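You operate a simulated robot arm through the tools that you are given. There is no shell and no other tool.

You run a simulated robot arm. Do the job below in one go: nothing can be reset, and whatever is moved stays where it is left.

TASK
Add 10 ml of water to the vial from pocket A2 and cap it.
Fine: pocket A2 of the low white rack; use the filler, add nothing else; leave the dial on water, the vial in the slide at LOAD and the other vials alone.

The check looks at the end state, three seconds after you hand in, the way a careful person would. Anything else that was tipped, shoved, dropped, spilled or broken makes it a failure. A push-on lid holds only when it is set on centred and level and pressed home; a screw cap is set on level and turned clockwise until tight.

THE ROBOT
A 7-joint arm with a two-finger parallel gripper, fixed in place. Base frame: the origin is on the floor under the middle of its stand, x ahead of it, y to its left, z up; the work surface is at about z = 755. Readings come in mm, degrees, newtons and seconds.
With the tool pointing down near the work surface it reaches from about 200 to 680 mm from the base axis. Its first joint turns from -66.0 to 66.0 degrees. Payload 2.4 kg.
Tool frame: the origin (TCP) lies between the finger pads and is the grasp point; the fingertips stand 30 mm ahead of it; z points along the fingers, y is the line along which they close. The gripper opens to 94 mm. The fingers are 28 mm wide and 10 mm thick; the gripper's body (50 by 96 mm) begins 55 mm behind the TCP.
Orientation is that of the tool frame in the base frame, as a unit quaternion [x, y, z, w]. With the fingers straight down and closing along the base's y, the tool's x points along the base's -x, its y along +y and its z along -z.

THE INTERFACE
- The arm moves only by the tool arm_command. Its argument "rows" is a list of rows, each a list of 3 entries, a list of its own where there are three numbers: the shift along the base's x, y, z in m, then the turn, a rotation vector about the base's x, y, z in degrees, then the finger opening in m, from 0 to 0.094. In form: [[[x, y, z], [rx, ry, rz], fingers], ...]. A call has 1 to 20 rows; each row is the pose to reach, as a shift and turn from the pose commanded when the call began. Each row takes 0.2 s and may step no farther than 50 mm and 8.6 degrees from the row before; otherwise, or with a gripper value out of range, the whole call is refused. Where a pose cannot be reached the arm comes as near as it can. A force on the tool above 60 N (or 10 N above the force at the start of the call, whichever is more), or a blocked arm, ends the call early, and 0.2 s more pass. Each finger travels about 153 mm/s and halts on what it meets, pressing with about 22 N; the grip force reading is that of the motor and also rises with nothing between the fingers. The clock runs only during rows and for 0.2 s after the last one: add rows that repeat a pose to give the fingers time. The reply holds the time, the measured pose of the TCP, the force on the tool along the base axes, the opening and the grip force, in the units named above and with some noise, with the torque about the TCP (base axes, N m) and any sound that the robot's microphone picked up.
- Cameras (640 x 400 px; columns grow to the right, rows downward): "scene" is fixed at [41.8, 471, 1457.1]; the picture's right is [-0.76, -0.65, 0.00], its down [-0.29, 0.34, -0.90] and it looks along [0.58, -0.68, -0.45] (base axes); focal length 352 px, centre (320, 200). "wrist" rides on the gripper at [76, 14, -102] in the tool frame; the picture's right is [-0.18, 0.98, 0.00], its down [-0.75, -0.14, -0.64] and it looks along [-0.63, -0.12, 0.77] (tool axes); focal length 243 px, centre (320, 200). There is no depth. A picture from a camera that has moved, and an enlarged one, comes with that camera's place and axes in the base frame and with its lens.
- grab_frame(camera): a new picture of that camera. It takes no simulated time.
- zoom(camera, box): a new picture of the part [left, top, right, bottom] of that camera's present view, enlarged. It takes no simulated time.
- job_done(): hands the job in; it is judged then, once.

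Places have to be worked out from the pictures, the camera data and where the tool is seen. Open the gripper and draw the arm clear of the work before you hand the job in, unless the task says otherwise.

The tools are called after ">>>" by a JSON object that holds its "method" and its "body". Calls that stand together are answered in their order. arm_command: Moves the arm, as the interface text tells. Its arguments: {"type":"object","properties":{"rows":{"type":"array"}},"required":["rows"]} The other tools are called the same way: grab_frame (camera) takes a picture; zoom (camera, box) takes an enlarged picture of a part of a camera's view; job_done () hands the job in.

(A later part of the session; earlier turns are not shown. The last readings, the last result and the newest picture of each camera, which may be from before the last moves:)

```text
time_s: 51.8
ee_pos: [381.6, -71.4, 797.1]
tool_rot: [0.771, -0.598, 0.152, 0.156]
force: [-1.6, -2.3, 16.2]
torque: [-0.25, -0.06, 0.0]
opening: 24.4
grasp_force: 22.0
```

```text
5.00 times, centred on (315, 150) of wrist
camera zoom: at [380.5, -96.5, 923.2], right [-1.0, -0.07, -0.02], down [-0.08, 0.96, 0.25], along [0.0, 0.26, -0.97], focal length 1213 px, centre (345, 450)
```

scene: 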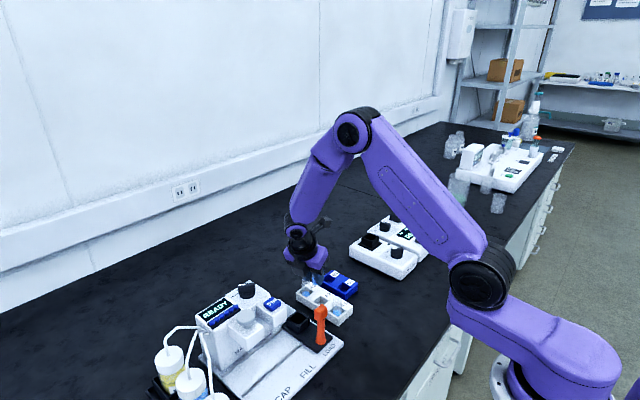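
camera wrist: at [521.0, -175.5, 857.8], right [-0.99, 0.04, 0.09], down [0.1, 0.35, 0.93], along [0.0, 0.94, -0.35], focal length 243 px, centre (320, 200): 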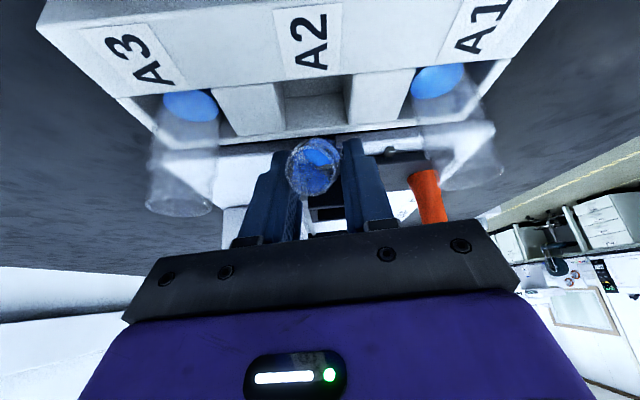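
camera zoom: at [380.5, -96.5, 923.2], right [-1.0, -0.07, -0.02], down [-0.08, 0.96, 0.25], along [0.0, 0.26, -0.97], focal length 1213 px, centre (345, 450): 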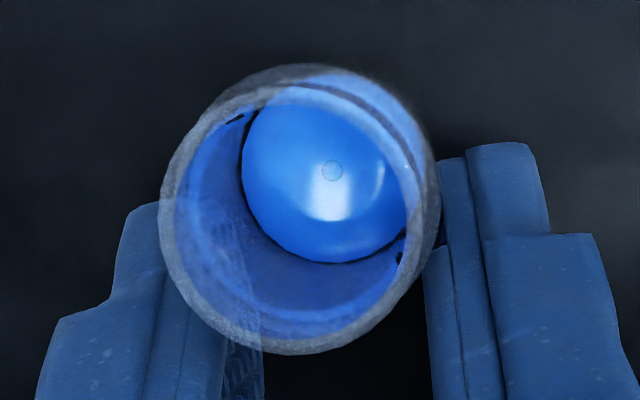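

Contact: 16 N upward, so the vial's base is on the table. I'll ease up 0.7 mm and open the fingers slowly.

>>> {"method": "arm_command", "body": {"rows": [[[0, 0, 0.0007], [0, 0, 0], 0.0], [[0, 0, 0.0007], [0, 0, 0], 0.01], [[0, 0, 0.0007], [0, 0, 0], 0.018], [[0, 0, 0.0007], [0, 0, 0], 0.022], [[0, 0, 0.0007], [0, 0, 0], 0.024], [[0, 0, 0.0007], [0, 0, 0], 0.025], [[0, 0, 0.0007], [0, 0, 0], 0.026], [[0, 0, 0.0007], [0, 0, 0], 0.027], [[0, 0, 0.0007], [0, 0, 0], 0.028], [[0, 0, 0.0007], [0, 0, 0], 0.03], [[0, 0, 0.0007], [0, 0, 0], 0.032], [[0, 0, 0.0007], [0, 0, 0], 0.034], [[0, 0, 0.0007], [0, 0, 0], 0.036], [[0, 0, 0.0007], [0, 0, 0], 0.038]]}}

>>> {"method": "zoom", "body": {"camera": "wrist", "box": [245, 90, 395, 190]}}

>>> {"method": "zoom", "body": {"camera": "scene", "box": [330, 300, 410, 350]}}

```text
time_s: 54.8
ee_pos: [380.9, -71.6, 797.7]
tool_rot: [0.773, -0.596, 0.153, 0.155]
force: [-0.4, 0.4, -0.6]
torque: [-0.02, -0.02, 0.0]
opening: 37.9
grasp_force: 0.0
```

```text
4.00 times, centred on (320, 140) of wrist
camera zoom: at [380.3, -96.6, 923.9], right [-1.0, -0.07, -0.02], down [-0.08, 0.96, 0.26], along [0.0, 0.26, -0.97], focal length 970 px, centre (320, 440)
```

zoom: 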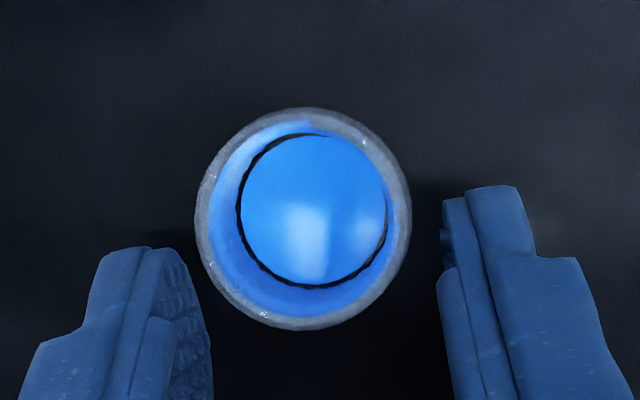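

```text
8.00 times, centred on (370, 325) of scene
camera zoom: at [41.8, 471.0, 1457.1], right [-0.76, -0.65, 0.0], down [-0.29, 0.34, -0.9], along [0.58, -0.68, -0.45], focal length 2814 px, centre (-80, -800)
```

zoom: 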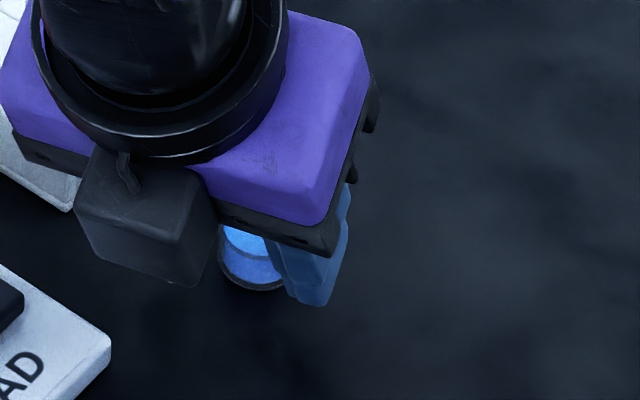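

The vial is standing upright on the table, liquid level flat. I'll open a bit more and rise straight up clear of it.

>>> {"method": "arm_command", "body": {"rows": [[[0, 0, 0.0], [0, 0, 0], 0.042], [[0, 0, 0.0], [0, 0, 0], 0.046], [[0, 0.001, 0.008], [0, 0, 0], 0.046], [[0, 0.003, 0.02], [0, 0, 0], 0.046], [[0, 0.005, 0.035], [0, 0, 0], 0.046], [[0, 0.007, 0.055], [0, 0, 0], 0.046], [[0, 0.01, 0.08], [0, 0, 0], 0.046], [[0, 0.01, 0.105], [0, 0, 0], 0.046], [[0, 0.01, 0.125], [0, 0, 0], 0.046], [[0, 0.01, 0.125], [0, 0, 0], 0.046]]}}

>>> {"method": "zoom", "body": {"camera": "scene", "box": [330, 285, 410, 345]}}

>>> {"method": "grab_frame", "body": {"camera": "wrist"}}

```text
time_s: 57.0
ee_pos: [382.7, -61.7, 921.7]
tool_rot: [0.773, -0.596, 0.152, 0.155]
force: [-0.3, -0.1, -0.3]
torque: [0.02, -0.03, 0.01]
opening: 46.0
grasp_force: 0.0
```

```text
6.67 times, centred on (370, 315) of scene
camera zoom: at [41.8, 471.0, 1457.1], right [-0.76, -0.65, 0.0], down [-0.29, 0.34, -0.9], along [0.58, -0.68, -0.45], focal length 2345 px, centre (-13, -567)
```

zoom: 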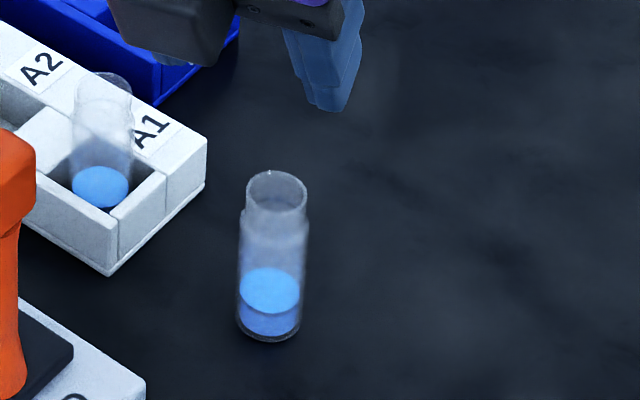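

```text
taken
camera wrist: at [380.8, -86.6, 1048.1], right [-1.0, -0.08, -0.02], down [-0.08, 0.96, 0.26], along [0.0, 0.26, -0.97], focal length 243 px, centre (320, 200)
```

wrist: 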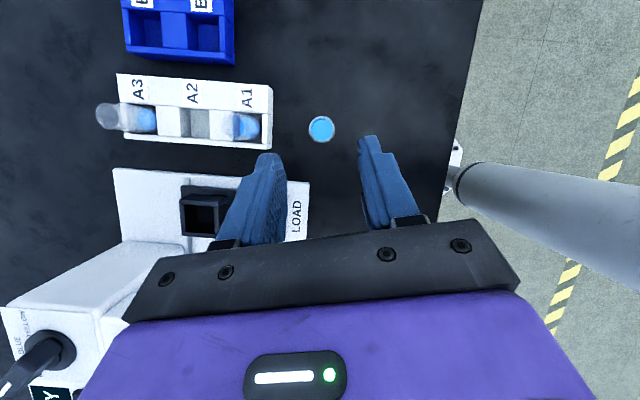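

The vial stands safely on the table with its contents intact at ≈(381,−89). I'll level the tool (yaw 90°) and go look at the slide pocket from above before regrasping, to measure it precisely.

>>> {"method": "arm_command", "body": {"rows": [[[0, 0.005, 0.005], [5.0, -0.05, -2.9], 0.05], [[0, 0.01, 0.01], [10.0, -0.1, -5.8], 0.05], [[0, 0.015, 0.01], [15.0, -0.14, -8.7], 0.05], [[0, 0.02, 0.01], [20.0, -0.19, -11.6], 0.05], [[0, 0.025, 0.01], [25.1, -0.24, -14.5], 0.05], [[0, 0.025, 0.01], [25.1, -0.24, -14.5], 0.05]]}}

>>> {"method": "zoom", "body": {"camera": "wrist", "box": [220, 30, 420, 155]}}

```text
time_s: 58.4
ee_pos: [381.8, -36.4, 933.0]
tool_rot: [-0.707, 0.708, 0.0, -0.001]
force: [-0.5, 0.1, 0.3]
torque: [0.02, 0.01, 0.0]
opening: 50.1
grasp_force: 0.1
```

```text
3.20 times, centred on (320, 92) of wrist
camera zoom: at [367.0, -111.2, 1035.3], right [-0.98, 0.19, 0.0], down [0.14, 0.75, 0.64], along [0.12, 0.63, -0.77], focal length 776 px, centre (320, 544)
```

zoom: 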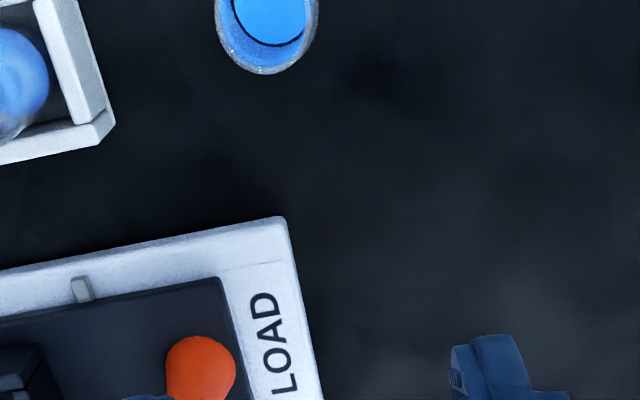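

Tool is level at yaw 90°. Now I'll move above the slide pocket to measure it.

>>> {"method": "arm_command", "body": {"rows": [[[0.03, 0.0, 0.0], [0, 0, 0], 0.05], [[0.06, 0.0, 0.0], [0, 0, 0], 0.05], [[0.09, 0.01, 0.0], [0, 0, 0], 0.05], [[0.119, 0.03, 0.0], [0, 0, 0], 0.05], [[0.119, 0.04, -0.02], [0, 0, 0], 0.05], [[0.119, 0.04, -0.035], [0, 0, 0], 0.05], [[0.119, 0.04, -0.035], [0, 0, 0], 0.05]]}}

>>> {"method": "zoom", "body": {"camera": "wrist", "box": [240, 70, 400, 190]}}

>>> {"method": "grab_frame", "body": {"camera": "wrist"}}

```text
time_s: 60.0
ee_pos: [499.9, 4.3, 897.6]
tool_rot: [-0.707, 0.707, 0.001, -0.001]
force: [0.3, 0.1, -0.9]
torque: [-0.02, 0.0, 0.0]
opening: 50.1
grasp_force: 0.1
```

```text
3.33 times, centred on (320, 130) of wrist
camera zoom: at [485.1, -70.7, 1001.0], right [-0.98, 0.19, 0.0], down [0.14, 0.75, 0.64], along [0.12, 0.63, -0.77], focal length 809 px, centre (320, 433)
```

zoom: 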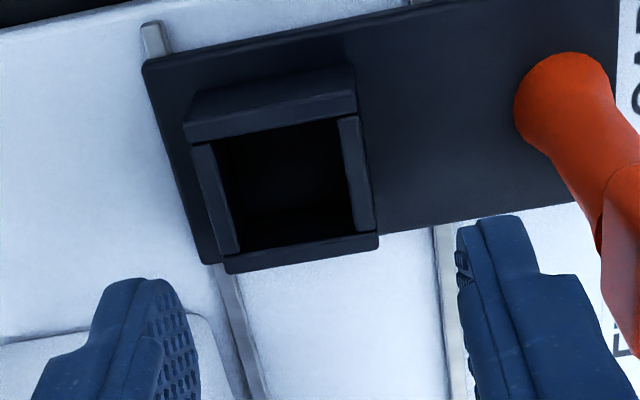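

```text
taken
camera wrist: at [485.1, -70.7, 1001.0], right [-0.98, 0.19, 0.0], down [0.14, 0.75, 0.64], along [0.12, 0.63, -0.77], focal length 243 px, centre (320, 200)
```

wrist: 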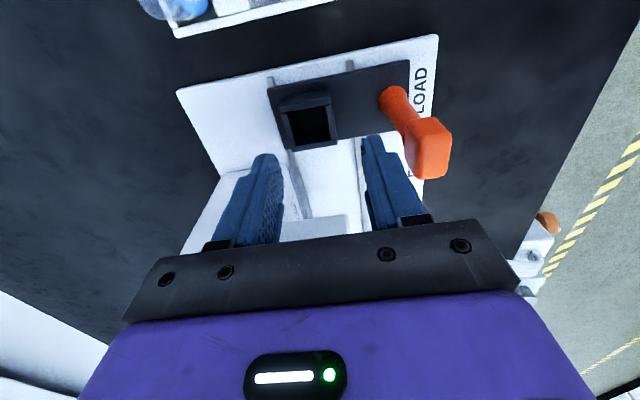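

Pocket inner opening comes out as x≈493–524, y≈−3–26.5 (centre ≈(509,11.5), rim z≈803). I'll zoom in to see the pocket depth.

>>> {"method": "zoom", "body": {"camera": "wrist", "box": [282, 95, 338, 150]}}

>>> {"method": "zoom", "body": {"camera": "scene", "box": [275, 298, 335, 345]}}

```text
7.27 times, centred on (310, 122) of wrist
camera zoom: at [485.1, -70.7, 1001.0], right [-0.98, 0.19, 0.0], down [0.14, 0.75, 0.64], along [0.12, 0.63, -0.77], focal length 1764 px, centre (393, 764)
```

zoom: 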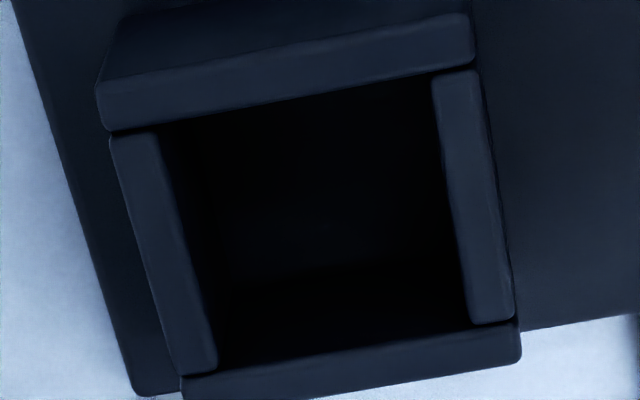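

```text
8.51 times, centred on (305, 322) of scene
camera zoom: at [41.8, 471.0, 1457.1], right [-0.76, -0.65, 0.0], down [-0.29, 0.34, -0.9], along [0.58, -0.68, -0.45], focal length 2993 px, centre (448, -834)
```

zoom: 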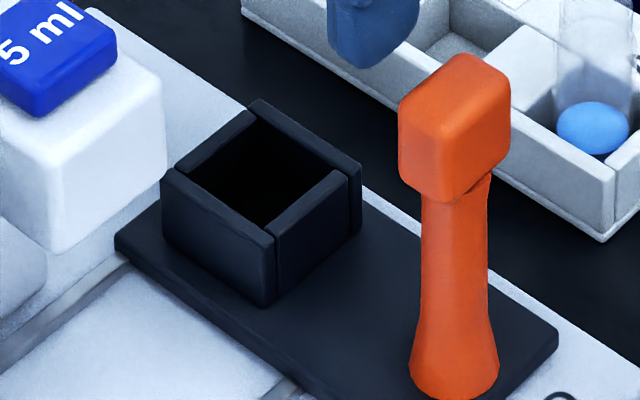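

Pocket floor ≈z 780 (depth ~22 mm), centre ≈(508.9,11.3) in camera terms, i.e. command ≈(510,9.7). Now I'll go back above the standing vial (same yaw 90°) to regrasp.

>>> {"method": "arm_command", "body": {"rows": [[[0, 0, 0.02], [0, 0, 0], 0.05], [[0, -0.01, 0.035], [0, 0, 0], 0.05], [[-0.03, -0.035, 0.035], [0, 0, 0], 0.05], [[-0.06, -0.05, 0.035], [0, 0, 0], 0.05], [[-0.09, -0.07, 0.035], [0, 0, 0], 0.05], [[-0.117, -0.093, 0.035], [0, 0, 0], 0.05], [[-0.117, -0.093, 0.01], [0, 0, 0], 0.05], [[-0.117, -0.093, -0.01], [0, 0, 0], 0.05], [[-0.117, -0.093, -0.01], [0, 0, 0], 0.05]]}}

>>> {"method": "zoom", "body": {"camera": "wrist", "box": [240, 70, 400, 190]}}

>>> {"method": "zoom", "body": {"camera": "scene", "box": [320, 270, 400, 340]}}

```text
time_s: 62.0
ee_pos: [382.9, -89.2, 887.2]
tool_rot: [-0.707, 0.707, 0.0, 0.0]
force: [0.4, -0.5, -0.6]
torque: [0.01, -0.01, -0.04]
opening: 50.1
grasp_force: 0.1
```

```text
3.33 times, centred on (320, 130) of wrist
camera zoom: at [367.7, -164.2, 990.0], right [-0.98, 0.19, 0.0], down [0.14, 0.75, 0.64], along [0.12, 0.63, -0.77], focal length 809 px, centre (320, 433)
```

zoom: 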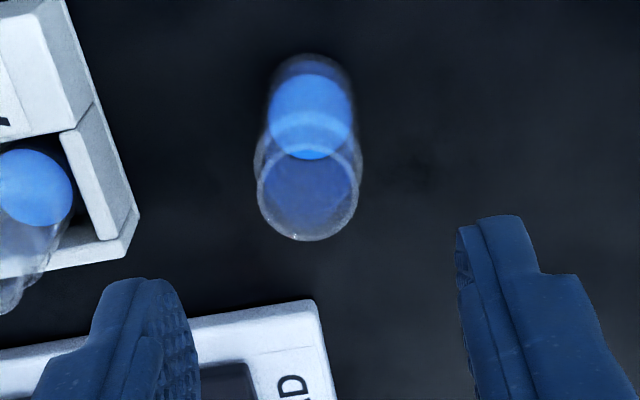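

```text
5.71 times, centred on (360, 305) of scene
camera zoom: at [41.8, 471.0, 1457.1], right [-0.76, -0.65, 0.0], down [-0.29, 0.34, -0.9], along [0.58, -0.68, -0.45], focal length 2010 px, centre (91, -400)
```

zoom: 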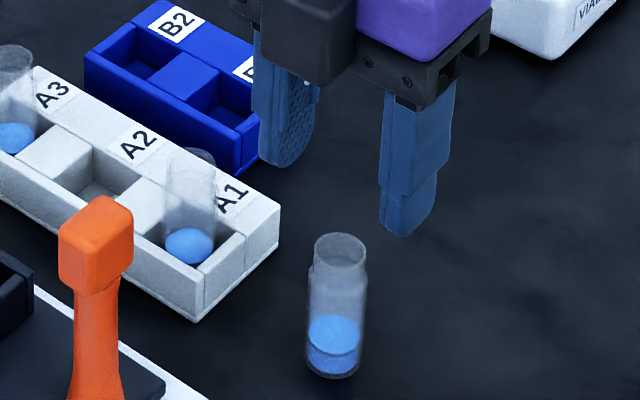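

The vial's axis is at (+1.5,−5.5) mm from the tool axis. I'll correct and descend to just above the rim level, then verify centring.

>>> {"method": "arm_command", "body": {"rows": [[[0.0015, -0.0055, 0.0], [0, 0, 0], 0.05], [[0.0015, -0.0055, -0.015], [0, 0, 0], 0.05], [[0.0015, -0.0055, -0.03], [0, 0, 0], 0.05], [[0.0015, -0.0055, -0.03], [0, 0, 0], 0.05]]}}

>>> {"method": "zoom", "body": {"camera": "wrist", "box": [240, 90, 400, 210]}}

>>> {"method": "zoom", "body": {"camera": "scene", "box": [320, 270, 400, 340]}}

```text
time_s: 63.0
ee_pos: [384.7, -93.5, 855.0]
tool_rot: [-0.707, 0.707, -0.001, -0.001]
force: [-0.4, -0.5, -0.1]
torque: [-0.01, 0.01, 0.0]
opening: 50.1
grasp_force: 0.1
```

```text
3.33 times, centred on (320, 150) of wrist
camera zoom: at [369.5, -169.2, 958.6], right [-0.98, 0.19, 0.0], down [0.14, 0.75, 0.64], along [0.12, 0.63, -0.77], focal length 809 px, centre (320, 367)
```

zoom: 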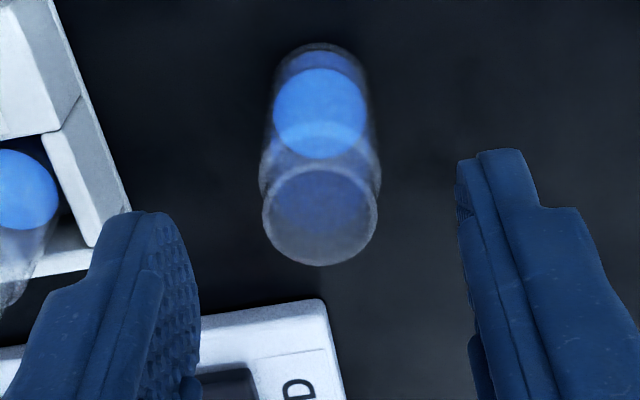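

```text
5.71 times, centred on (360, 305) of scene
camera zoom: at [41.8, 471.0, 1457.1], right [-0.76, -0.65, 0.0], down [-0.29, 0.34, -0.9], along [0.58, -0.68, -0.45], focal length 2010 px, centre (91, -400)
```

zoom: 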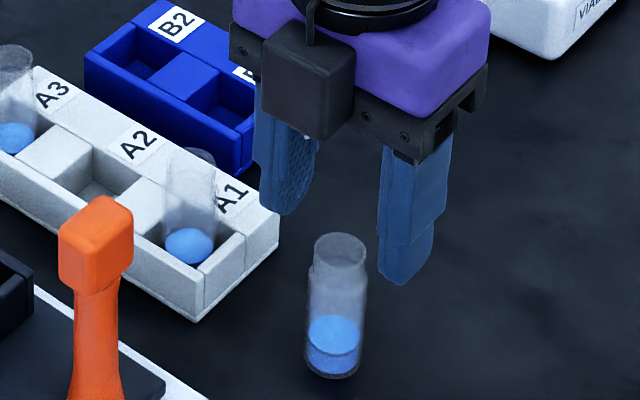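

Centred in x; about 1.5 mm to correct in y. Descending to TCP z≈812 (tips 27 mm above the table) with fingers open.

>>> {"method": "arm_command", "body": {"rows": [[[0.0, -0.0015, -0.01], [0, 0, 0], 0.05], [[0.0, -0.0015, -0.022], [0, 0, 0], 0.05], [[0.0, -0.0015, -0.034], [0, 0, 0], 0.05], [[0.0, -0.0015, -0.044], [0, 0, 0], 0.05], [[0.0, -0.0015, -0.044], [0, 0, 0], 0.05]]}}

>>> {"method": "zoom", "body": {"camera": "wrist", "box": [240, 110, 400, 230]}}

>>> {"method": "zoom", "body": {"camera": "scene", "box": [320, 270, 400, 340]}}

```text
time_s: 64.2
ee_pos: [384.1, -95.6, 813.0]
tool_rot: [-0.706, 0.708, 0.0, -0.001]
force: [0.3, 0.1, 0.0]
torque: [-0.01, -0.02, 0.0]
opening: 50.2
grasp_force: 0.1
```

```text
3.33 times, centred on (320, 170) of wrist
camera zoom: at [370.1, -170.5, 915.1], right [-0.98, 0.19, 0.0], down [0.14, 0.75, 0.64], along [0.12, 0.63, -0.77], focal length 809 px, centre (320, 300)
```

zoom: 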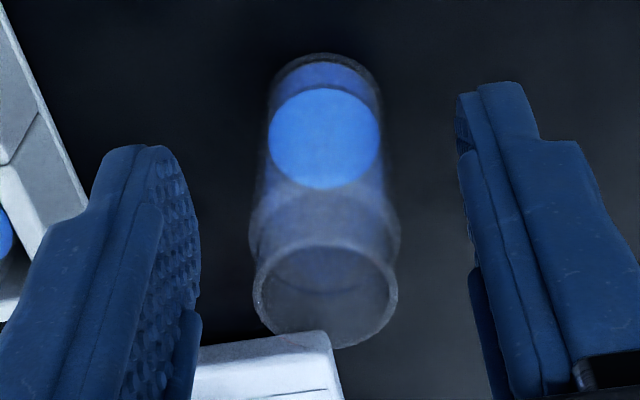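

```text
5.71 times, centred on (360, 305) of scene
camera zoom: at [41.8, 471.0, 1457.1], right [-0.76, -0.65, 0.0], down [-0.29, 0.34, -0.9], along [0.58, -0.68, -0.45], focal length 2010 px, centre (91, -400)
```

zoom: 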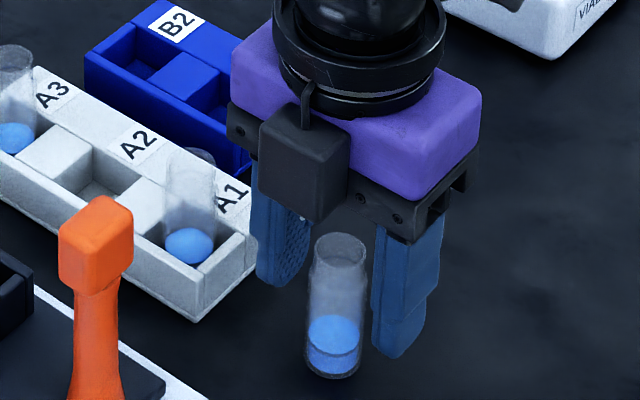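

The vial stands centred between the fingers. Closing slowly.

>>> {"method": "arm_command", "body": {"rows": [[[0, 0, 0], [0, 0, 0], 0.045], [[0, 0, 0], [0, 0, 0], 0.04], [[0, 0, 0], [0, 0, 0], 0.036], [[0, 0, 0], [0, 0, 0], 0.033], [[0, 0, 0], [0, 0, 0], 0.031], [[0, 0, 0], [0, 0, 0], 0.029], [[0, 0, 0], [0, 0, 0], 0.0275], [[0, 0, 0], [0, 0, 0], 0.0265], [[0, 0, 0], [0, 0, 0], 0.0255], [[0, 0, 0], [0, 0, 0], 0.0245], [[0, 0, 0], [0, 0, 0], 0.0235], [[0, 0, 0], [0, 0, 0], 0.022], [[0, 0, 0], [0, 0, 0], 0.015], [[0, 0, 0], [0, 0, 0], 0.005], [[0, 0, 0], [0, 0, 0], 0.0], [[0, 0, 0], [0, 0, 0], 0.0]]}}

>>> {"method": "zoom", "body": {"camera": "wrist", "box": [240, 110, 400, 230]}}

>>> {"method": "zoom", "body": {"camera": "scene", "box": [320, 270, 400, 340]}}

```text
time_s: 67.6
ee_pos: [384.1, -94.8, 813.1]
tool_rot: [-0.706, 0.708, 0.001, -0.001]
force: [-0.5, 0.6, 0.0]
torque: [0.04, 0.0, 0.03]
opening: 24.3
grasp_force: 21.6
```

```text
3.33 times, centred on (320, 170) of wrist
camera zoom: at [370.1, -170.5, 915.3], right [-0.98, 0.19, 0.0], down [0.14, 0.75, 0.64], along [0.12, 0.63, -0.77], focal length 809 px, centre (320, 300)
```

zoom: 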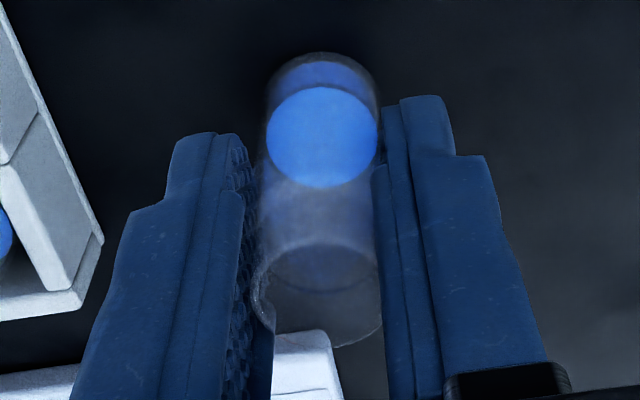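

```text
5.71 times, centred on (360, 305) of scene
camera zoom: at [41.8, 471.0, 1457.1], right [-0.76, -0.65, 0.0], down [-0.29, 0.34, -0.9], along [0.58, -0.68, -0.45], focal length 2010 px, centre (91, -400)
```

zoom: 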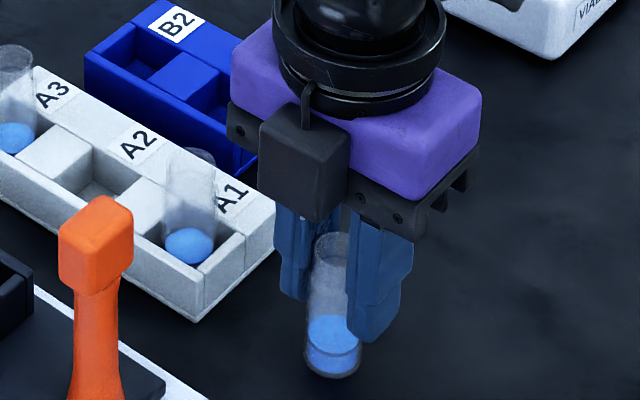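

Gripped on the straight body (24.3 mm). I'll lift slowly 100 mm and check the hold.

>>> {"method": "arm_command", "body": {"rows": [[[0, 0, 0.001], [0, 0, 0], 0.0], [[0, 0, 0.003], [0, 0, 0], 0.0], [[0, 0, 0.007], [0, 0, 0], 0.0], [[0, 0, 0.013], [0, 0, 0], 0.0], [[0, 0, 0.02], [0, 0, 0], 0.0], [[0, 0, 0.028], [0, 0, 0], 0.0], [[0, 0, 0.036], [0, 0, 0], 0.0], [[0, 0, 0.044], [0, 0, 0], 0.0], [[0, 0, 0.052], [0, 0, 0], 0.0], [[0, 0, 0.06], [0, 0, 0], 0.0], [[0, 0, 0.068], [0, 0, 0], 0.0], [[0, 0, 0.076], [0, 0, 0], 0.0], [[0, 0, 0.084], [0, 0, 0], 0.0], [[0, 0, 0.091], [0, 0, 0], 0.0], [[0, 0, 0.096], [0, 0, 0], 0.0], [[0, 0, 0.099], [0, 0, 0], 0.0], [[0, 0, 0.1], [0, 0, 0], 0.0], [[0, 0, 0.1], [0, 0, 0], 0.0]]}}

>>> {"method": "zoom", "body": {"camera": "wrist", "box": [240, 110, 400, 230]}}

>>> {"method": "zoom", "body": {"camera": "scene", "box": [320, 240, 400, 320]}}

```text
time_s: 71.4
ee_pos: [384.5, -96.1, 913.8]
tool_rot: [-0.706, 0.708, 0.001, -0.001]
force: [-0.3, 0.1, -0.4]
torque: [0.01, 0.0, 0.04]
opening: 24.4
grasp_force: 22.5
```

```text
3.33 times, centred on (320, 170) of wrist
camera zoom: at [369.9, -170.8, 1016.5], right [-0.98, 0.19, 0.0], down [0.14, 0.75, 0.64], along [0.12, 0.63, -0.77], focal length 809 px, centre (320, 300)
```

zoom: 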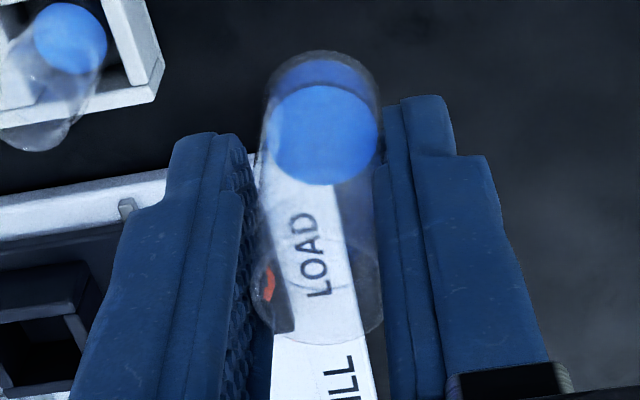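

```text
5.00 times, centred on (360, 280) of scene
camera zoom: at [41.8, 471.0, 1457.1], right [-0.76, -0.65, 0.0], down [-0.29, 0.34, -0.9], along [0.58, -0.68, -0.45], focal length 1758 px, centre (120, -200)
```

zoom: 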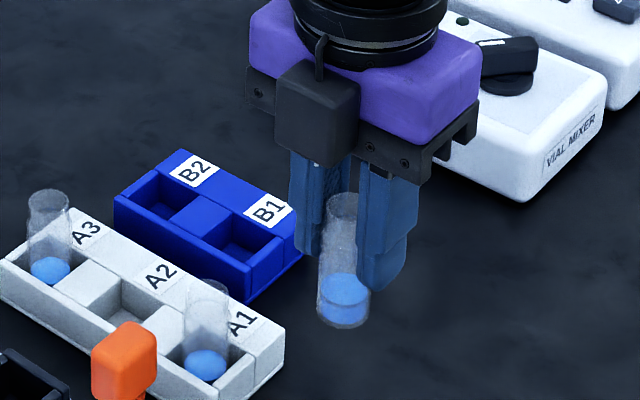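

The vial is held firmly and upright. I'll carry it slowly (no rotation) to above the slide pocket.

>>> {"method": "arm_command", "body": {"rows": [[[0.0012, 0.001, 0], [0, 0, 0], 0.0], [[0.0037, 0.0032, 0], [0, 0, 0], 0.0], [[0.0075, 0.0065, 0], [0, 0, 0], 0.0], [[0.0137, 0.0119, 0], [0, 0, 0], 0.0], [[0.0212, 0.0184, 0], [0, 0, 0], 0.0], [[0.03, 0.0259, 0], [0, 0, 0], 0.0], [[0.0387, 0.0335, 0], [0, 0, 0], 0.0], [[0.0475, 0.041, 0], [0, 0, 0], 0.0], [[0.0562, 0.0486, 0], [0, 0, 0], 0.0], [[0.065, 0.0562, 0], [0, 0, 0], 0.0], [[0.0737, 0.0637, 0], [0, 0, 0], 0.0], [[0.0824, 0.0713, 0], [0, 0, 0], 0.0], [[0.0912, 0.0788, 0], [0, 0, 0], 0.0], [[0.1, 0.0864, 0], [0, 0, 0], 0.0], [[0.1074, 0.0929, 0], [0, 0, 0], 0.0], [[0.1137, 0.0983, 0], [0, 0, 0], 0.0], [[0.1187, 0.1026, 0], [0, 0, 0], 0.0], [[0.1224, 0.1058, 0], [0, 0, 0], 0.0], [[0.1249, 0.108, 0], [0, 0, 0], 0.0], [[0.1249, 0.108, 0], [0, 0, 0], 0.0]]}}

>>> {"method": "zoom", "body": {"camera": "wrist", "box": [240, 90, 400, 210]}}

>>> {"method": "zoom", "body": {"camera": "scene", "box": [250, 240, 340, 330]}}

```text
time_s: 75.6
ee_pos: [508.7, 11.9, 913.5]
tool_rot: [0.707, -0.707, 0.0, 0.001]
force: [-1.0, 0.8, 0.1]
torque: [0.0, 0.0, -0.01]
opening: 24.0
grasp_force: 22.0
```

```text
3.33 times, centred on (320, 150) of wrist
camera zoom: at [494.6, -62.7, 1016.9], right [-0.98, 0.18, 0.0], down [0.14, 0.75, 0.64], along [0.12, 0.63, -0.77], focal length 809 px, centre (320, 367)
```

zoom: 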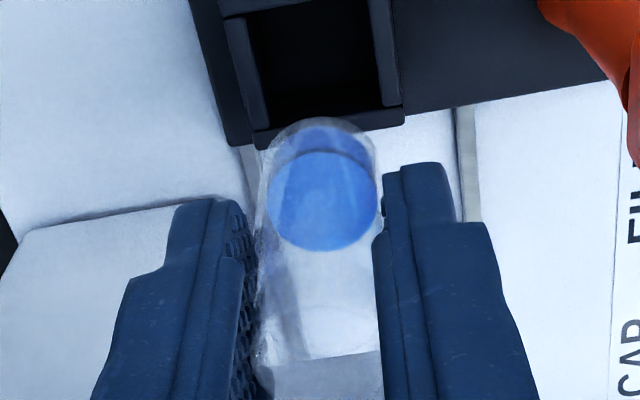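

```text
4.44 times, centred on (295, 285) of scene
camera zoom: at [41.8, 471.0, 1457.1], right [-0.76, -0.65, 0.0], down [-0.29, 0.34, -0.9], along [0.58, -0.68, -0.45], focal length 1563 px, centre (431, -178)
```

zoom: 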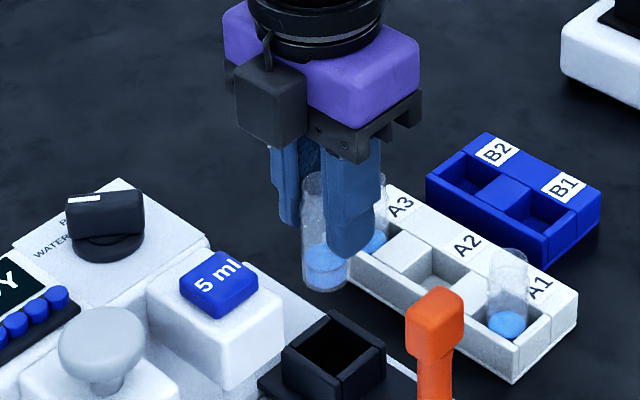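

Held steady above the pocket. In camera terms the vial bottom is ≈(508.7,14.7) versus pocket centre (508.9,11.3); I'll shift −2.7 mm in y and lower until the bottom is ~7 mm above the pocket rim, then compare directly.

>>> {"method": "arm_command", "body": {"rows": [[[0, -0.001, -0.002], [0, 0, 0], 0.0], [[0, -0.002, -0.006], [0, 0, 0], 0.0], [[0, -0.0027, -0.012], [0, 0, 0], 0.0], [[0, -0.0027, -0.019], [0, 0, 0], 0.0], [[0, -0.0027, -0.026], [0, 0, 0], 0.0], [[0, -0.0027, -0.033], [0, 0, 0], 0.0], [[0, -0.0027, -0.039], [0, 0, 0], 0.0], [[0, -0.0027, -0.043], [0, 0, 0], 0.0], [[0, -0.0027, -0.046], [0, 0, 0], 0.0], [[0, -0.0027, -0.046], [0, 0, 0], 0.0]]}}

>>> {"method": "zoom", "body": {"camera": "wrist", "box": [270, 95, 370, 170]}}

>>> {"method": "zoom", "body": {"camera": "scene", "box": [265, 265, 335, 335]}}

```text
time_s: 77.8
ee_pos: [508.6, 9.8, 867.1]
tool_rot: [0.707, -0.707, 0.0, 0.001]
force: [0.5, -0.1, -0.5]
torque: [0.01, -0.01, 0.02]
opening: 24.2
grasp_force: 21.9
```

```text
5.33 times, centred on (320, 132) of wrist
camera zoom: at [494.6, -65.1, 970.2], right [-0.98, 0.19, 0.0], down [0.14, 0.75, 0.64], along [0.12, 0.63, -0.77], focal length 1294 px, centre (320, 560)
```

zoom: 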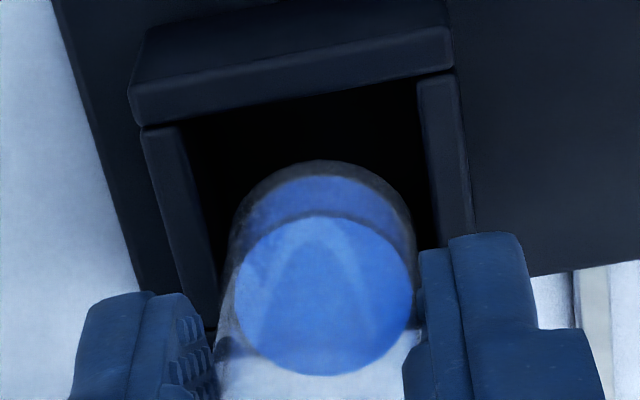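

```text
5.71 times, centred on (300, 300) of scene
camera zoom: at [41.8, 471.0, 1457.1], right [-0.76, -0.65, 0.0], down [-0.29, 0.34, -0.9], along [0.58, -0.68, -0.45], focal length 2010 px, centre (434, -371)
```

zoom: 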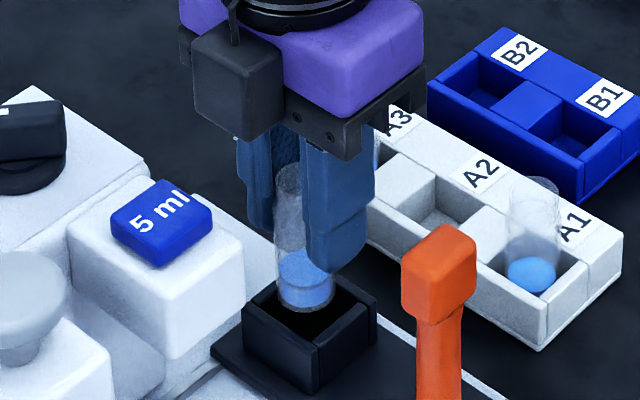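

I'll zoom both cameras further to compare the vial bottom with the pocket opening.

>>> {"method": "zoom", "body": {"camera": "scene", "box": [285, 300, 335, 338]}}

>>> {"method": "zoom", "body": {"camera": "wrist", "box": [285, 95, 350, 150]}}

```text
10.53 times, centred on (310, 319) of scene
camera zoom: at [41.8, 471.0, 1457.1], right [-0.76, -0.65, 0.0], down [-0.29, 0.34, -0.9], along [0.58, -0.68, -0.45], focal length 3702 px, centre (425, -1053)
```

zoom: 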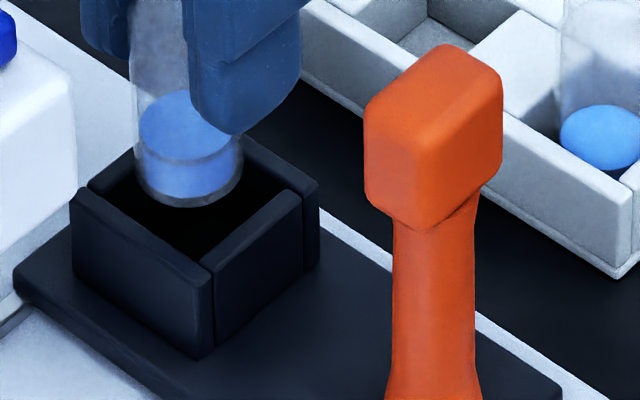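

```text
7.27 times, centred on (318, 122) of wrist
camera zoom: at [494.6, -65.1, 970.2], right [-0.98, 0.19, 0.0], down [0.14, 0.75, 0.64], along [0.12, 0.63, -0.77], focal length 1764 px, centre (338, 764)
```

zoom: 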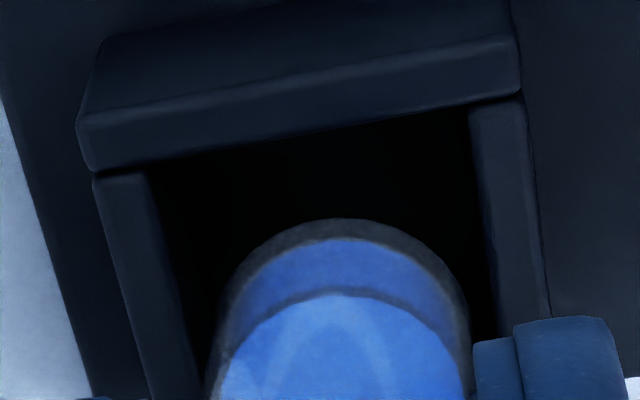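

Both views suggest the vial is ≈1.5 mm too far in +y, x is fine (clearance is ~3 mm per side). I'll correct that and lower slowly into the pocket, watching force.

>>> {"method": "arm_command", "body": {"rows": [[[0, -0.0015, 0], [0, 0, 0], 0.0], [[0, -0.0015, -0.002], [0, 0, 0], 0.0], [[0, -0.0015, -0.004], [0, 0, 0], 0.0], [[0, -0.0015, -0.006], [0, 0, 0], 0.0], [[0, -0.0015, -0.008], [0, 0, 0], 0.0], [[0, -0.0015, -0.01], [0, 0, 0], 0.0], [[0, -0.0015, -0.012], [0, 0, 0], 0.0], [[0, -0.0015, -0.014], [0, 0, 0], 0.0], [[0, -0.0015, -0.014], [0, 0, 0], 0.0]]}}

>>> {"method": "zoom", "body": {"camera": "scene", "box": [285, 290, 335, 328]}}

>>> {"method": "zoom", "body": {"camera": "wrist", "box": [280, 100, 360, 160]}}

```text
time_s: 79.8
ee_pos: [509.3, 7.7, 853.7]
tool_rot: [-0.706, 0.708, 0.0, -0.001]
force: [0.0, 0.1, -0.1]
torque: [-0.01, 0.0, 0.0]
opening: 24.2
grasp_force: 22.5
```

```text
10.53 times, centred on (310, 309) of scene
camera zoom: at [41.8, 471.0, 1457.1], right [-0.76, -0.65, 0.0], down [-0.29, 0.34, -0.9], along [0.58, -0.68, -0.45], focal length 3702 px, centre (425, -947)
```

zoom: 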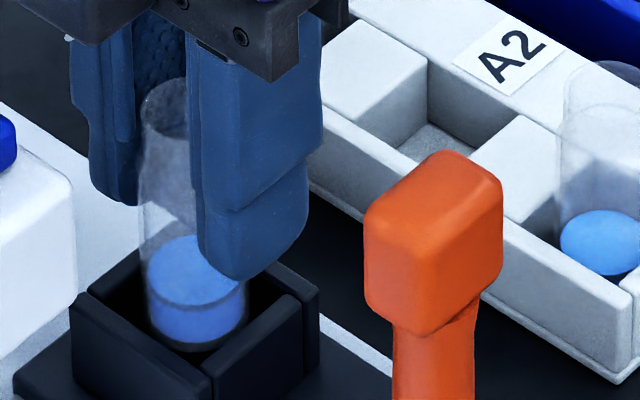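

```text
6.67 times, centred on (320, 130) of wrist
camera zoom: at [494.7, -67.1, 956.0], right [-0.98, 0.19, 0.0], down [0.14, 0.75, 0.64], along [0.12, 0.63, -0.77], focal length 1618 px, centre (320, 667)
```

zoom: 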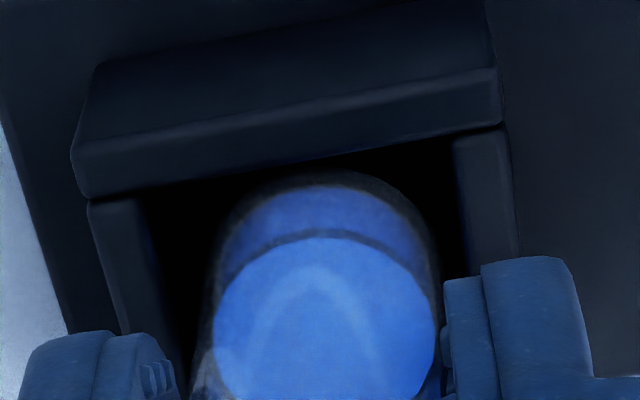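

The bottom is inside the pocket without contact force. Continue lowering 12 mm slowly.

>>> {"method": "arm_command", "body": {"rows": [[[0, 0, -0.0015], [0, 0, 0], 0.0], [[0, 0, -0.003], [0, 0, 0], 0.0], [[0, 0, -0.0045], [0, 0, 0], 0.0], [[0, 0, -0.006], [0, 0, 0], 0.0], [[0, 0, -0.0075], [0, 0, 0], 0.0], [[0, 0, -0.009], [0, 0, 0], 0.0], [[0, 0, -0.0105], [0, 0, 0], 0.0], [[0, 0, -0.012], [0, 0, 0], 0.0], [[0, 0, -0.012], [0, 0, 0], 0.0]]}}

>>> {"method": "zoom", "body": {"camera": "scene", "box": [285, 290, 335, 328]}}

```text
time_s: 81.8
ee_pos: [510.8, 7.1, 841.2]
tool_rot: [-0.706, 0.708, 0.0, -0.001]
force: [-0.4, -0.5, -0.8]
torque: [-0.01, -0.02, -0.03]
opening: 24.1
grasp_force: 21.5
```

```text
10.53 times, centred on (310, 309) of scene
camera zoom: at [41.8, 471.0, 1457.1], right [-0.76, -0.65, 0.0], down [-0.29, 0.34, -0.9], along [0.58, -0.68, -0.45], focal length 3702 px, centre (425, -947)
```

zoom: 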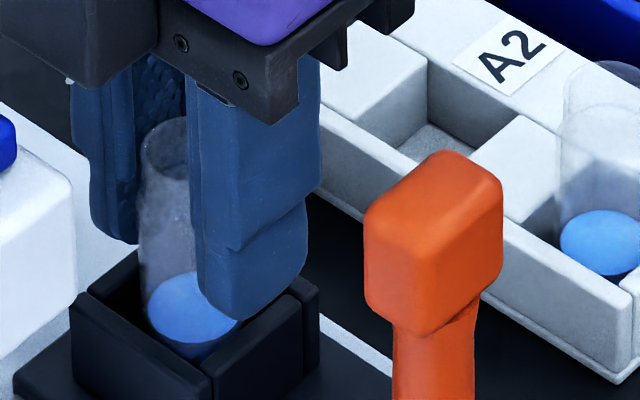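

Still no contact (bottom ≈784). Creep down 1 mm per row, watching the force; tips must stay above the rim at 803.

>>> {"method": "arm_command", "body": {"rows": [[[0, 0, -0.001], [0, 0, 0], 0.0], [[0, 0, -0.002], [0, 0, 0], 0.0], [[0, 0, -0.003], [0, 0, 0], 0.0], [[0, 0, -0.004], [0, 0, 0], 0.0]]}}

```text
time_s: 82.8
ee_pos: [509.8, 6.0, 837.0]
tool_rot: [-0.707, 0.708, -0.001, -0.001]
force: [-0.1, 0.6, 0.0]
torque: [-0.01, 0.03, 0.0]
opening: 24.4
grasp_force: 21.6
```

>>> {"method": "zoom", "body": {"camera": "scene", "box": [285, 290, 335, 328]}}

>>> {"method": "zoom", "body": {"camera": "wrist", "box": [270, 100, 370, 175]}}

```text
10.53 times, centred on (310, 309) of scene
camera zoom: at [41.8, 471.0, 1457.1], right [-0.76, -0.65, 0.0], down [-0.29, 0.34, -0.9], along [0.58, -0.68, -0.45], focal length 3702 px, centre (425, -947)
```

zoom: 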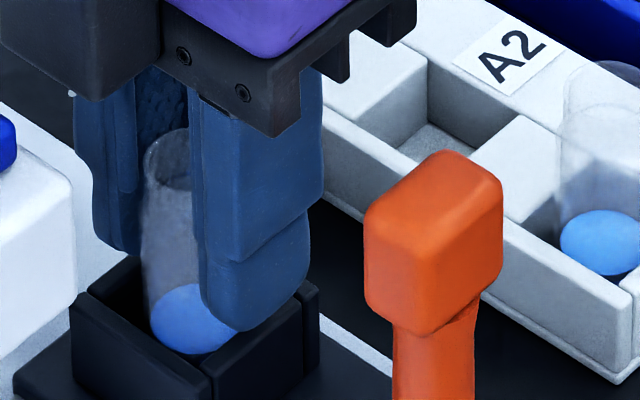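

```text
5.33 times, centred on (320, 138) of wrist
camera zoom: at [494.8, -67.3, 940.4], right [-0.98, 0.19, 0.0], down [0.14, 0.75, 0.64], along [0.12, 0.63, -0.77], focal length 1294 px, centre (320, 533)
```

zoom: 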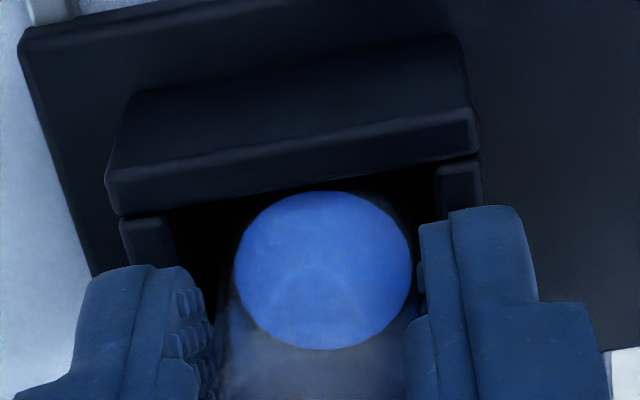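

No contact yet; TCP ≈838, tips ≈807. I'll creep up to 3 mm more in 1 mm rows.

>>> {"method": "arm_command", "body": {"rows": [[[0, 0, -0.001], [0, 0, 0], 0.0], [[0, 0, -0.002], [0, 0, 0], 0.0]]}}

```text
time_s: 83.4
ee_pos: [510.3, 8.1, 835.9]
tool_rot: [-0.707, 0.707, 0.0, -0.001]
force: [-0.2, -0.1, -0.5]
torque: [0.03, -0.05, 0.03]
opening: 24.2
grasp_force: 21.8
```

>>> {"method": "arm_command", "body": {"rows": [[[0, 0, -0.001], [0, 0, 0], 0.0], [[0, 0, -0.001], [0, 0, 0], 0.0]]}}

>>> {"method": "zoom", "body": {"camera": "scene", "box": [290, 300, 330, 330]}}

```text
time_s: 84.0
ee_pos: [509.7, 7.9, 835.5]
tool_rot: [-0.707, 0.707, 0.001, -0.001]
force: [-1.2, 0.4, 10.7]
torque: [0.06, 0.07, 0.03]
opening: 24.2
grasp_force: 21.9
```

```text
13.33 times, centred on (310, 315) of scene
camera zoom: at [41.6, 471.0, 1457.1], right [-0.76, -0.65, 0.0], down [-0.29, 0.34, -0.9], along [0.59, -0.68, -0.45], focal length 4689 px, centre (453, -1333)
```

zoom: 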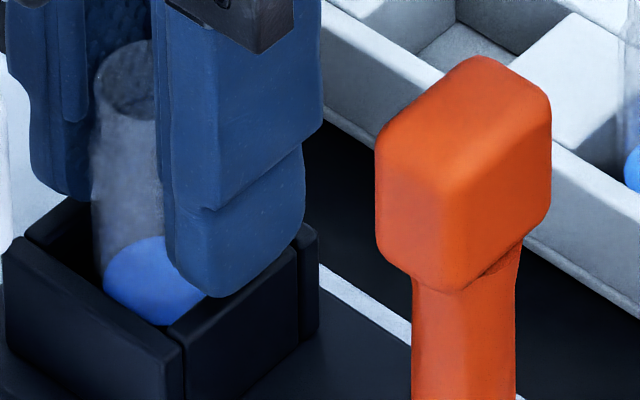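

Contact at 10.7 N — the vial's base is on the pocket floor (or within 1–2 mm). I'll ease up 1 mm and release slowly.

>>> {"method": "arm_command", "body": {"rows": [[[0, 0, 0.001], [0, 0, 0], 0.0], [[0, 0, 0.001], [0, 0, 0], 0.012], [[0, 0, 0.001], [0, 0, 0], 0.02], [[0, 0, 0.001], [0, 0, 0], 0.023], [[0, 0, 0.001], [0, 0, 0], 0.0245], [[0, 0, 0.001], [0, 0, 0], 0.0255], [[0, 0, 0.001], [0, 0, 0], 0.0265], [[0, 0, 0.001], [0, 0, 0], 0.0275], [[0, 0, 0.001], [0, 0, 0], 0.0285], [[0, 0, 0.001], [0, 0, 0], 0.03], [[0, 0, 0.001], [0, 0, 0], 0.032], [[0, 0, 0.001], [0, 0, 0], 0.035], [[0, 0, 0.001], [0, 0, 0], 0.038], [[0, 0, 0.001], [0, 0, 0], 0.042], [[0, 0, 0.001], [0, 0, 0], 0.046]]}}

>>> {"method": "zoom", "body": {"camera": "scene", "box": [285, 290, 335, 328]}}

>>> {"method": "zoom", "body": {"camera": "wrist", "box": [250, 100, 390, 205]}}

```text
time_s: 87.2
ee_pos: [508.8, 7.7, 835.4]
tool_rot: [-0.707, 0.708, 0.0, -0.001]
force: [-0.1, -0.4, -0.1]
torque: [0.01, 0.0, 0.01]
opening: 45.9
grasp_force: 0.1
```

```text
10.53 times, centred on (310, 309) of scene
camera zoom: at [41.8, 471.0, 1457.1], right [-0.76, -0.65, 0.0], down [-0.29, 0.34, -0.9], along [0.58, -0.68, -0.45], focal length 3702 px, centre (425, -947)
```

zoom: 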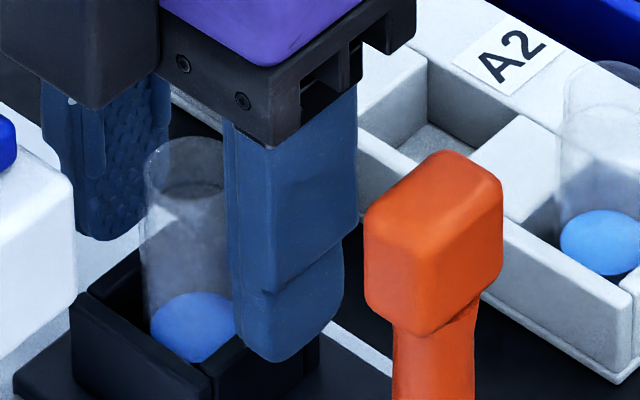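

```text
3.81 times, centred on (320, 152) of wrist
camera zoom: at [494.6, -66.9, 938.5], right [-0.98, 0.19, 0.0], down [0.14, 0.75, 0.64], along [0.12, 0.63, -0.77], focal length 924 px, centre (320, 381)
```

zoom: 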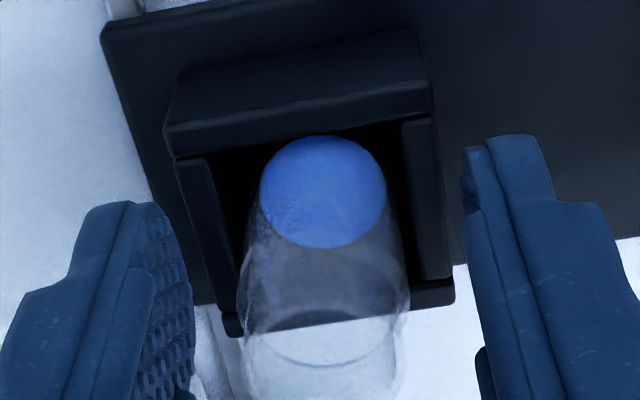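

The vial stands upright in the slide pocket. I'll raise the gripper straight up, clear of it.

>>> {"method": "arm_command", "body": {"rows": [[[0, 0, 0.005], [0, 0, 0], 0.05], [[0, 0, 0.015], [0, 0, 0], 0.05], [[0, 0, 0.03], [0, 0, 0], 0.05], [[0, 0, 0.05], [0, 0, 0], 0.05], [[0, 0, 0.075], [0, 0, 0], 0.05], [[0, 0, 0.1], [0, 0, 0], 0.05], [[0, 0, 0.13], [0, 0, 0], 0.05], [[0, 0, 0.13], [0, 0, 0], 0.05]]}}

>>> {"method": "zoom", "body": {"camera": "scene", "box": [255, 270, 355, 350]}}

>>> {"method": "grab_frame", "body": {"camera": "wrist"}}

```text
time_s: 89.0
ee_pos: [509.4, 8.8, 966.2]
tool_rot: [-0.706, 0.708, 0.0, -0.001]
force: [-0.3, -0.1, 0.4]
torque: [0.01, 0.0, 0.02]
opening: 49.7
grasp_force: 0.0
```

```text
5.00 times, centred on (305, 310) of scene
camera zoom: at [41.8, 471.0, 1457.1], right [-0.76, -0.65, 0.0], down [-0.29, 0.34, -0.9], along [0.58, -0.68, -0.45], focal length 1758 px, centre (395, -350)
```

zoom: 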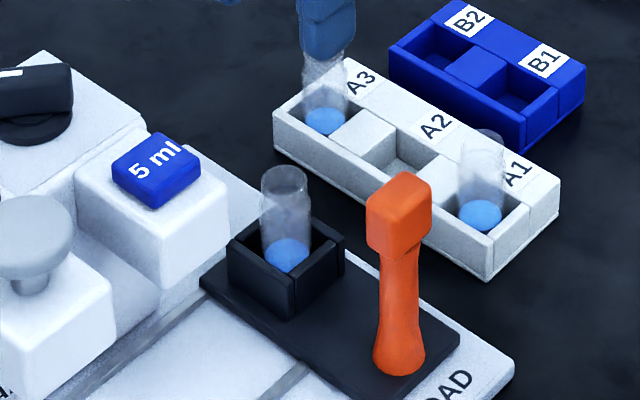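

```text
taken
camera wrist: at [494.1, -65.7, 1069.2], right [-0.98, 0.19, 0.0], down [0.14, 0.75, 0.64], along [0.12, 0.63, -0.77], focal length 243 px, centre (320, 200)
```

wrist: 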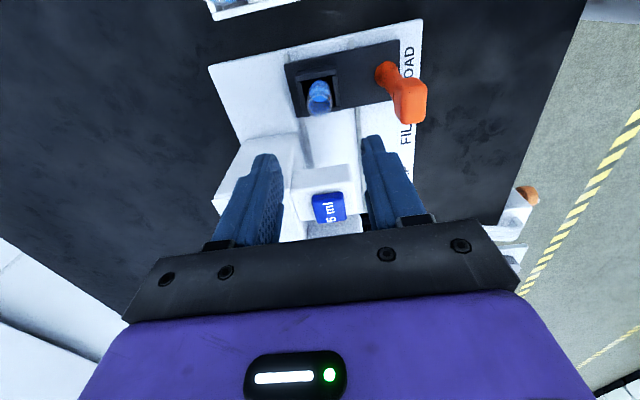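

The vial is seated. The orange handle is at ≈(429,15), head z≈864–889. I'll turn the gripper back to yaw 0° (empty) and go above the handle.

>>> {"method": "arm_command", "body": {"rows": [[[-0.007, 0.0005, 0], [0, 0, -7.5], 0.06], [[-0.014, 0.001, 0], [0, 0, -15], 0.06], [[-0.021, 0.0015, 0], [0, 0, -22.5], 0.06], [[-0.028, 0.002, 0], [0, 0, -30], 0.06], [[-0.035, 0.003, 0], [0, 0, -37.5], 0.06], [[-0.042, 0.0035, 0], [0, 0, -45], 0.06], [[-0.049, 0.004, 0], [0, 0, -52.5], 0.06], [[-0.056, 0.0045, 0], [0, 0, -60], 0.06], [[-0.063, 0.005, 0], [0, 0, -67.5], 0.06], [[-0.07, 0.006, 0], [0, 0, -75], 0.06], [[-0.075, 0.0064, 0], [0, 0, -82.5], 0.06], [[-0.0799, 0.0064, 0], [0, 0, -90], 0.06], [[-0.0799, 0.0064, 0], [0, 0, -90], 0.06]]}}

>>> {"method": "zoom", "body": {"camera": "wrist", "box": [220, 70, 420, 220]}}

>>> {"method": "zoom", "body": {"camera": "scene", "box": [255, 240, 375, 340]}}

```text
time_s: 91.8
ee_pos: [429.1, 13.8, 966.1]
tool_rot: [0.001, 1.0, 0.001, -0.001]
force: [-0.2, 0.1, -0.9]
torque: [-0.03, 0.01, 0.02]
opening: 59.7
grasp_force: 0.1
```

```text
2.67 times, centred on (320, 145) of wrist
camera zoom: at [353.1, 30.2, 1068.5], right [0.19, 0.98, 0.0], down [0.75, -0.14, 0.64], along [0.63, -0.12, -0.77], focal length 647 px, centre (320, 347)
```

zoom: 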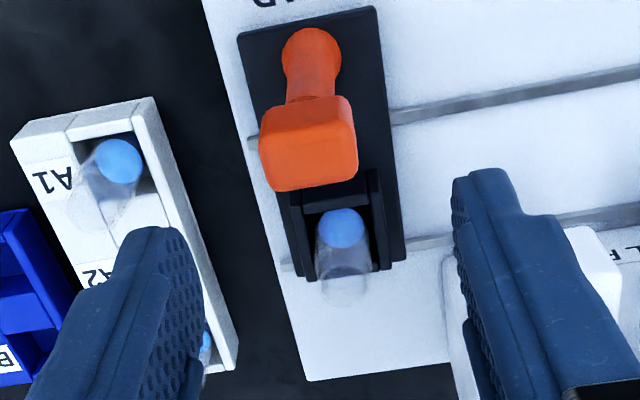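

```text
4.00 times, centred on (315, 290) of scene
camera zoom: at [41.8, 471.0, 1457.1], right [-0.76, -0.65, 0.0], down [-0.29, 0.34, -0.9], along [0.58, -0.68, -0.45], focal length 1407 px, centre (340, -160)
```

zoom: 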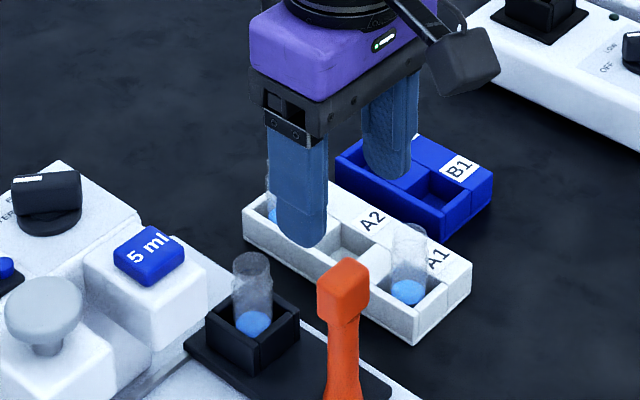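

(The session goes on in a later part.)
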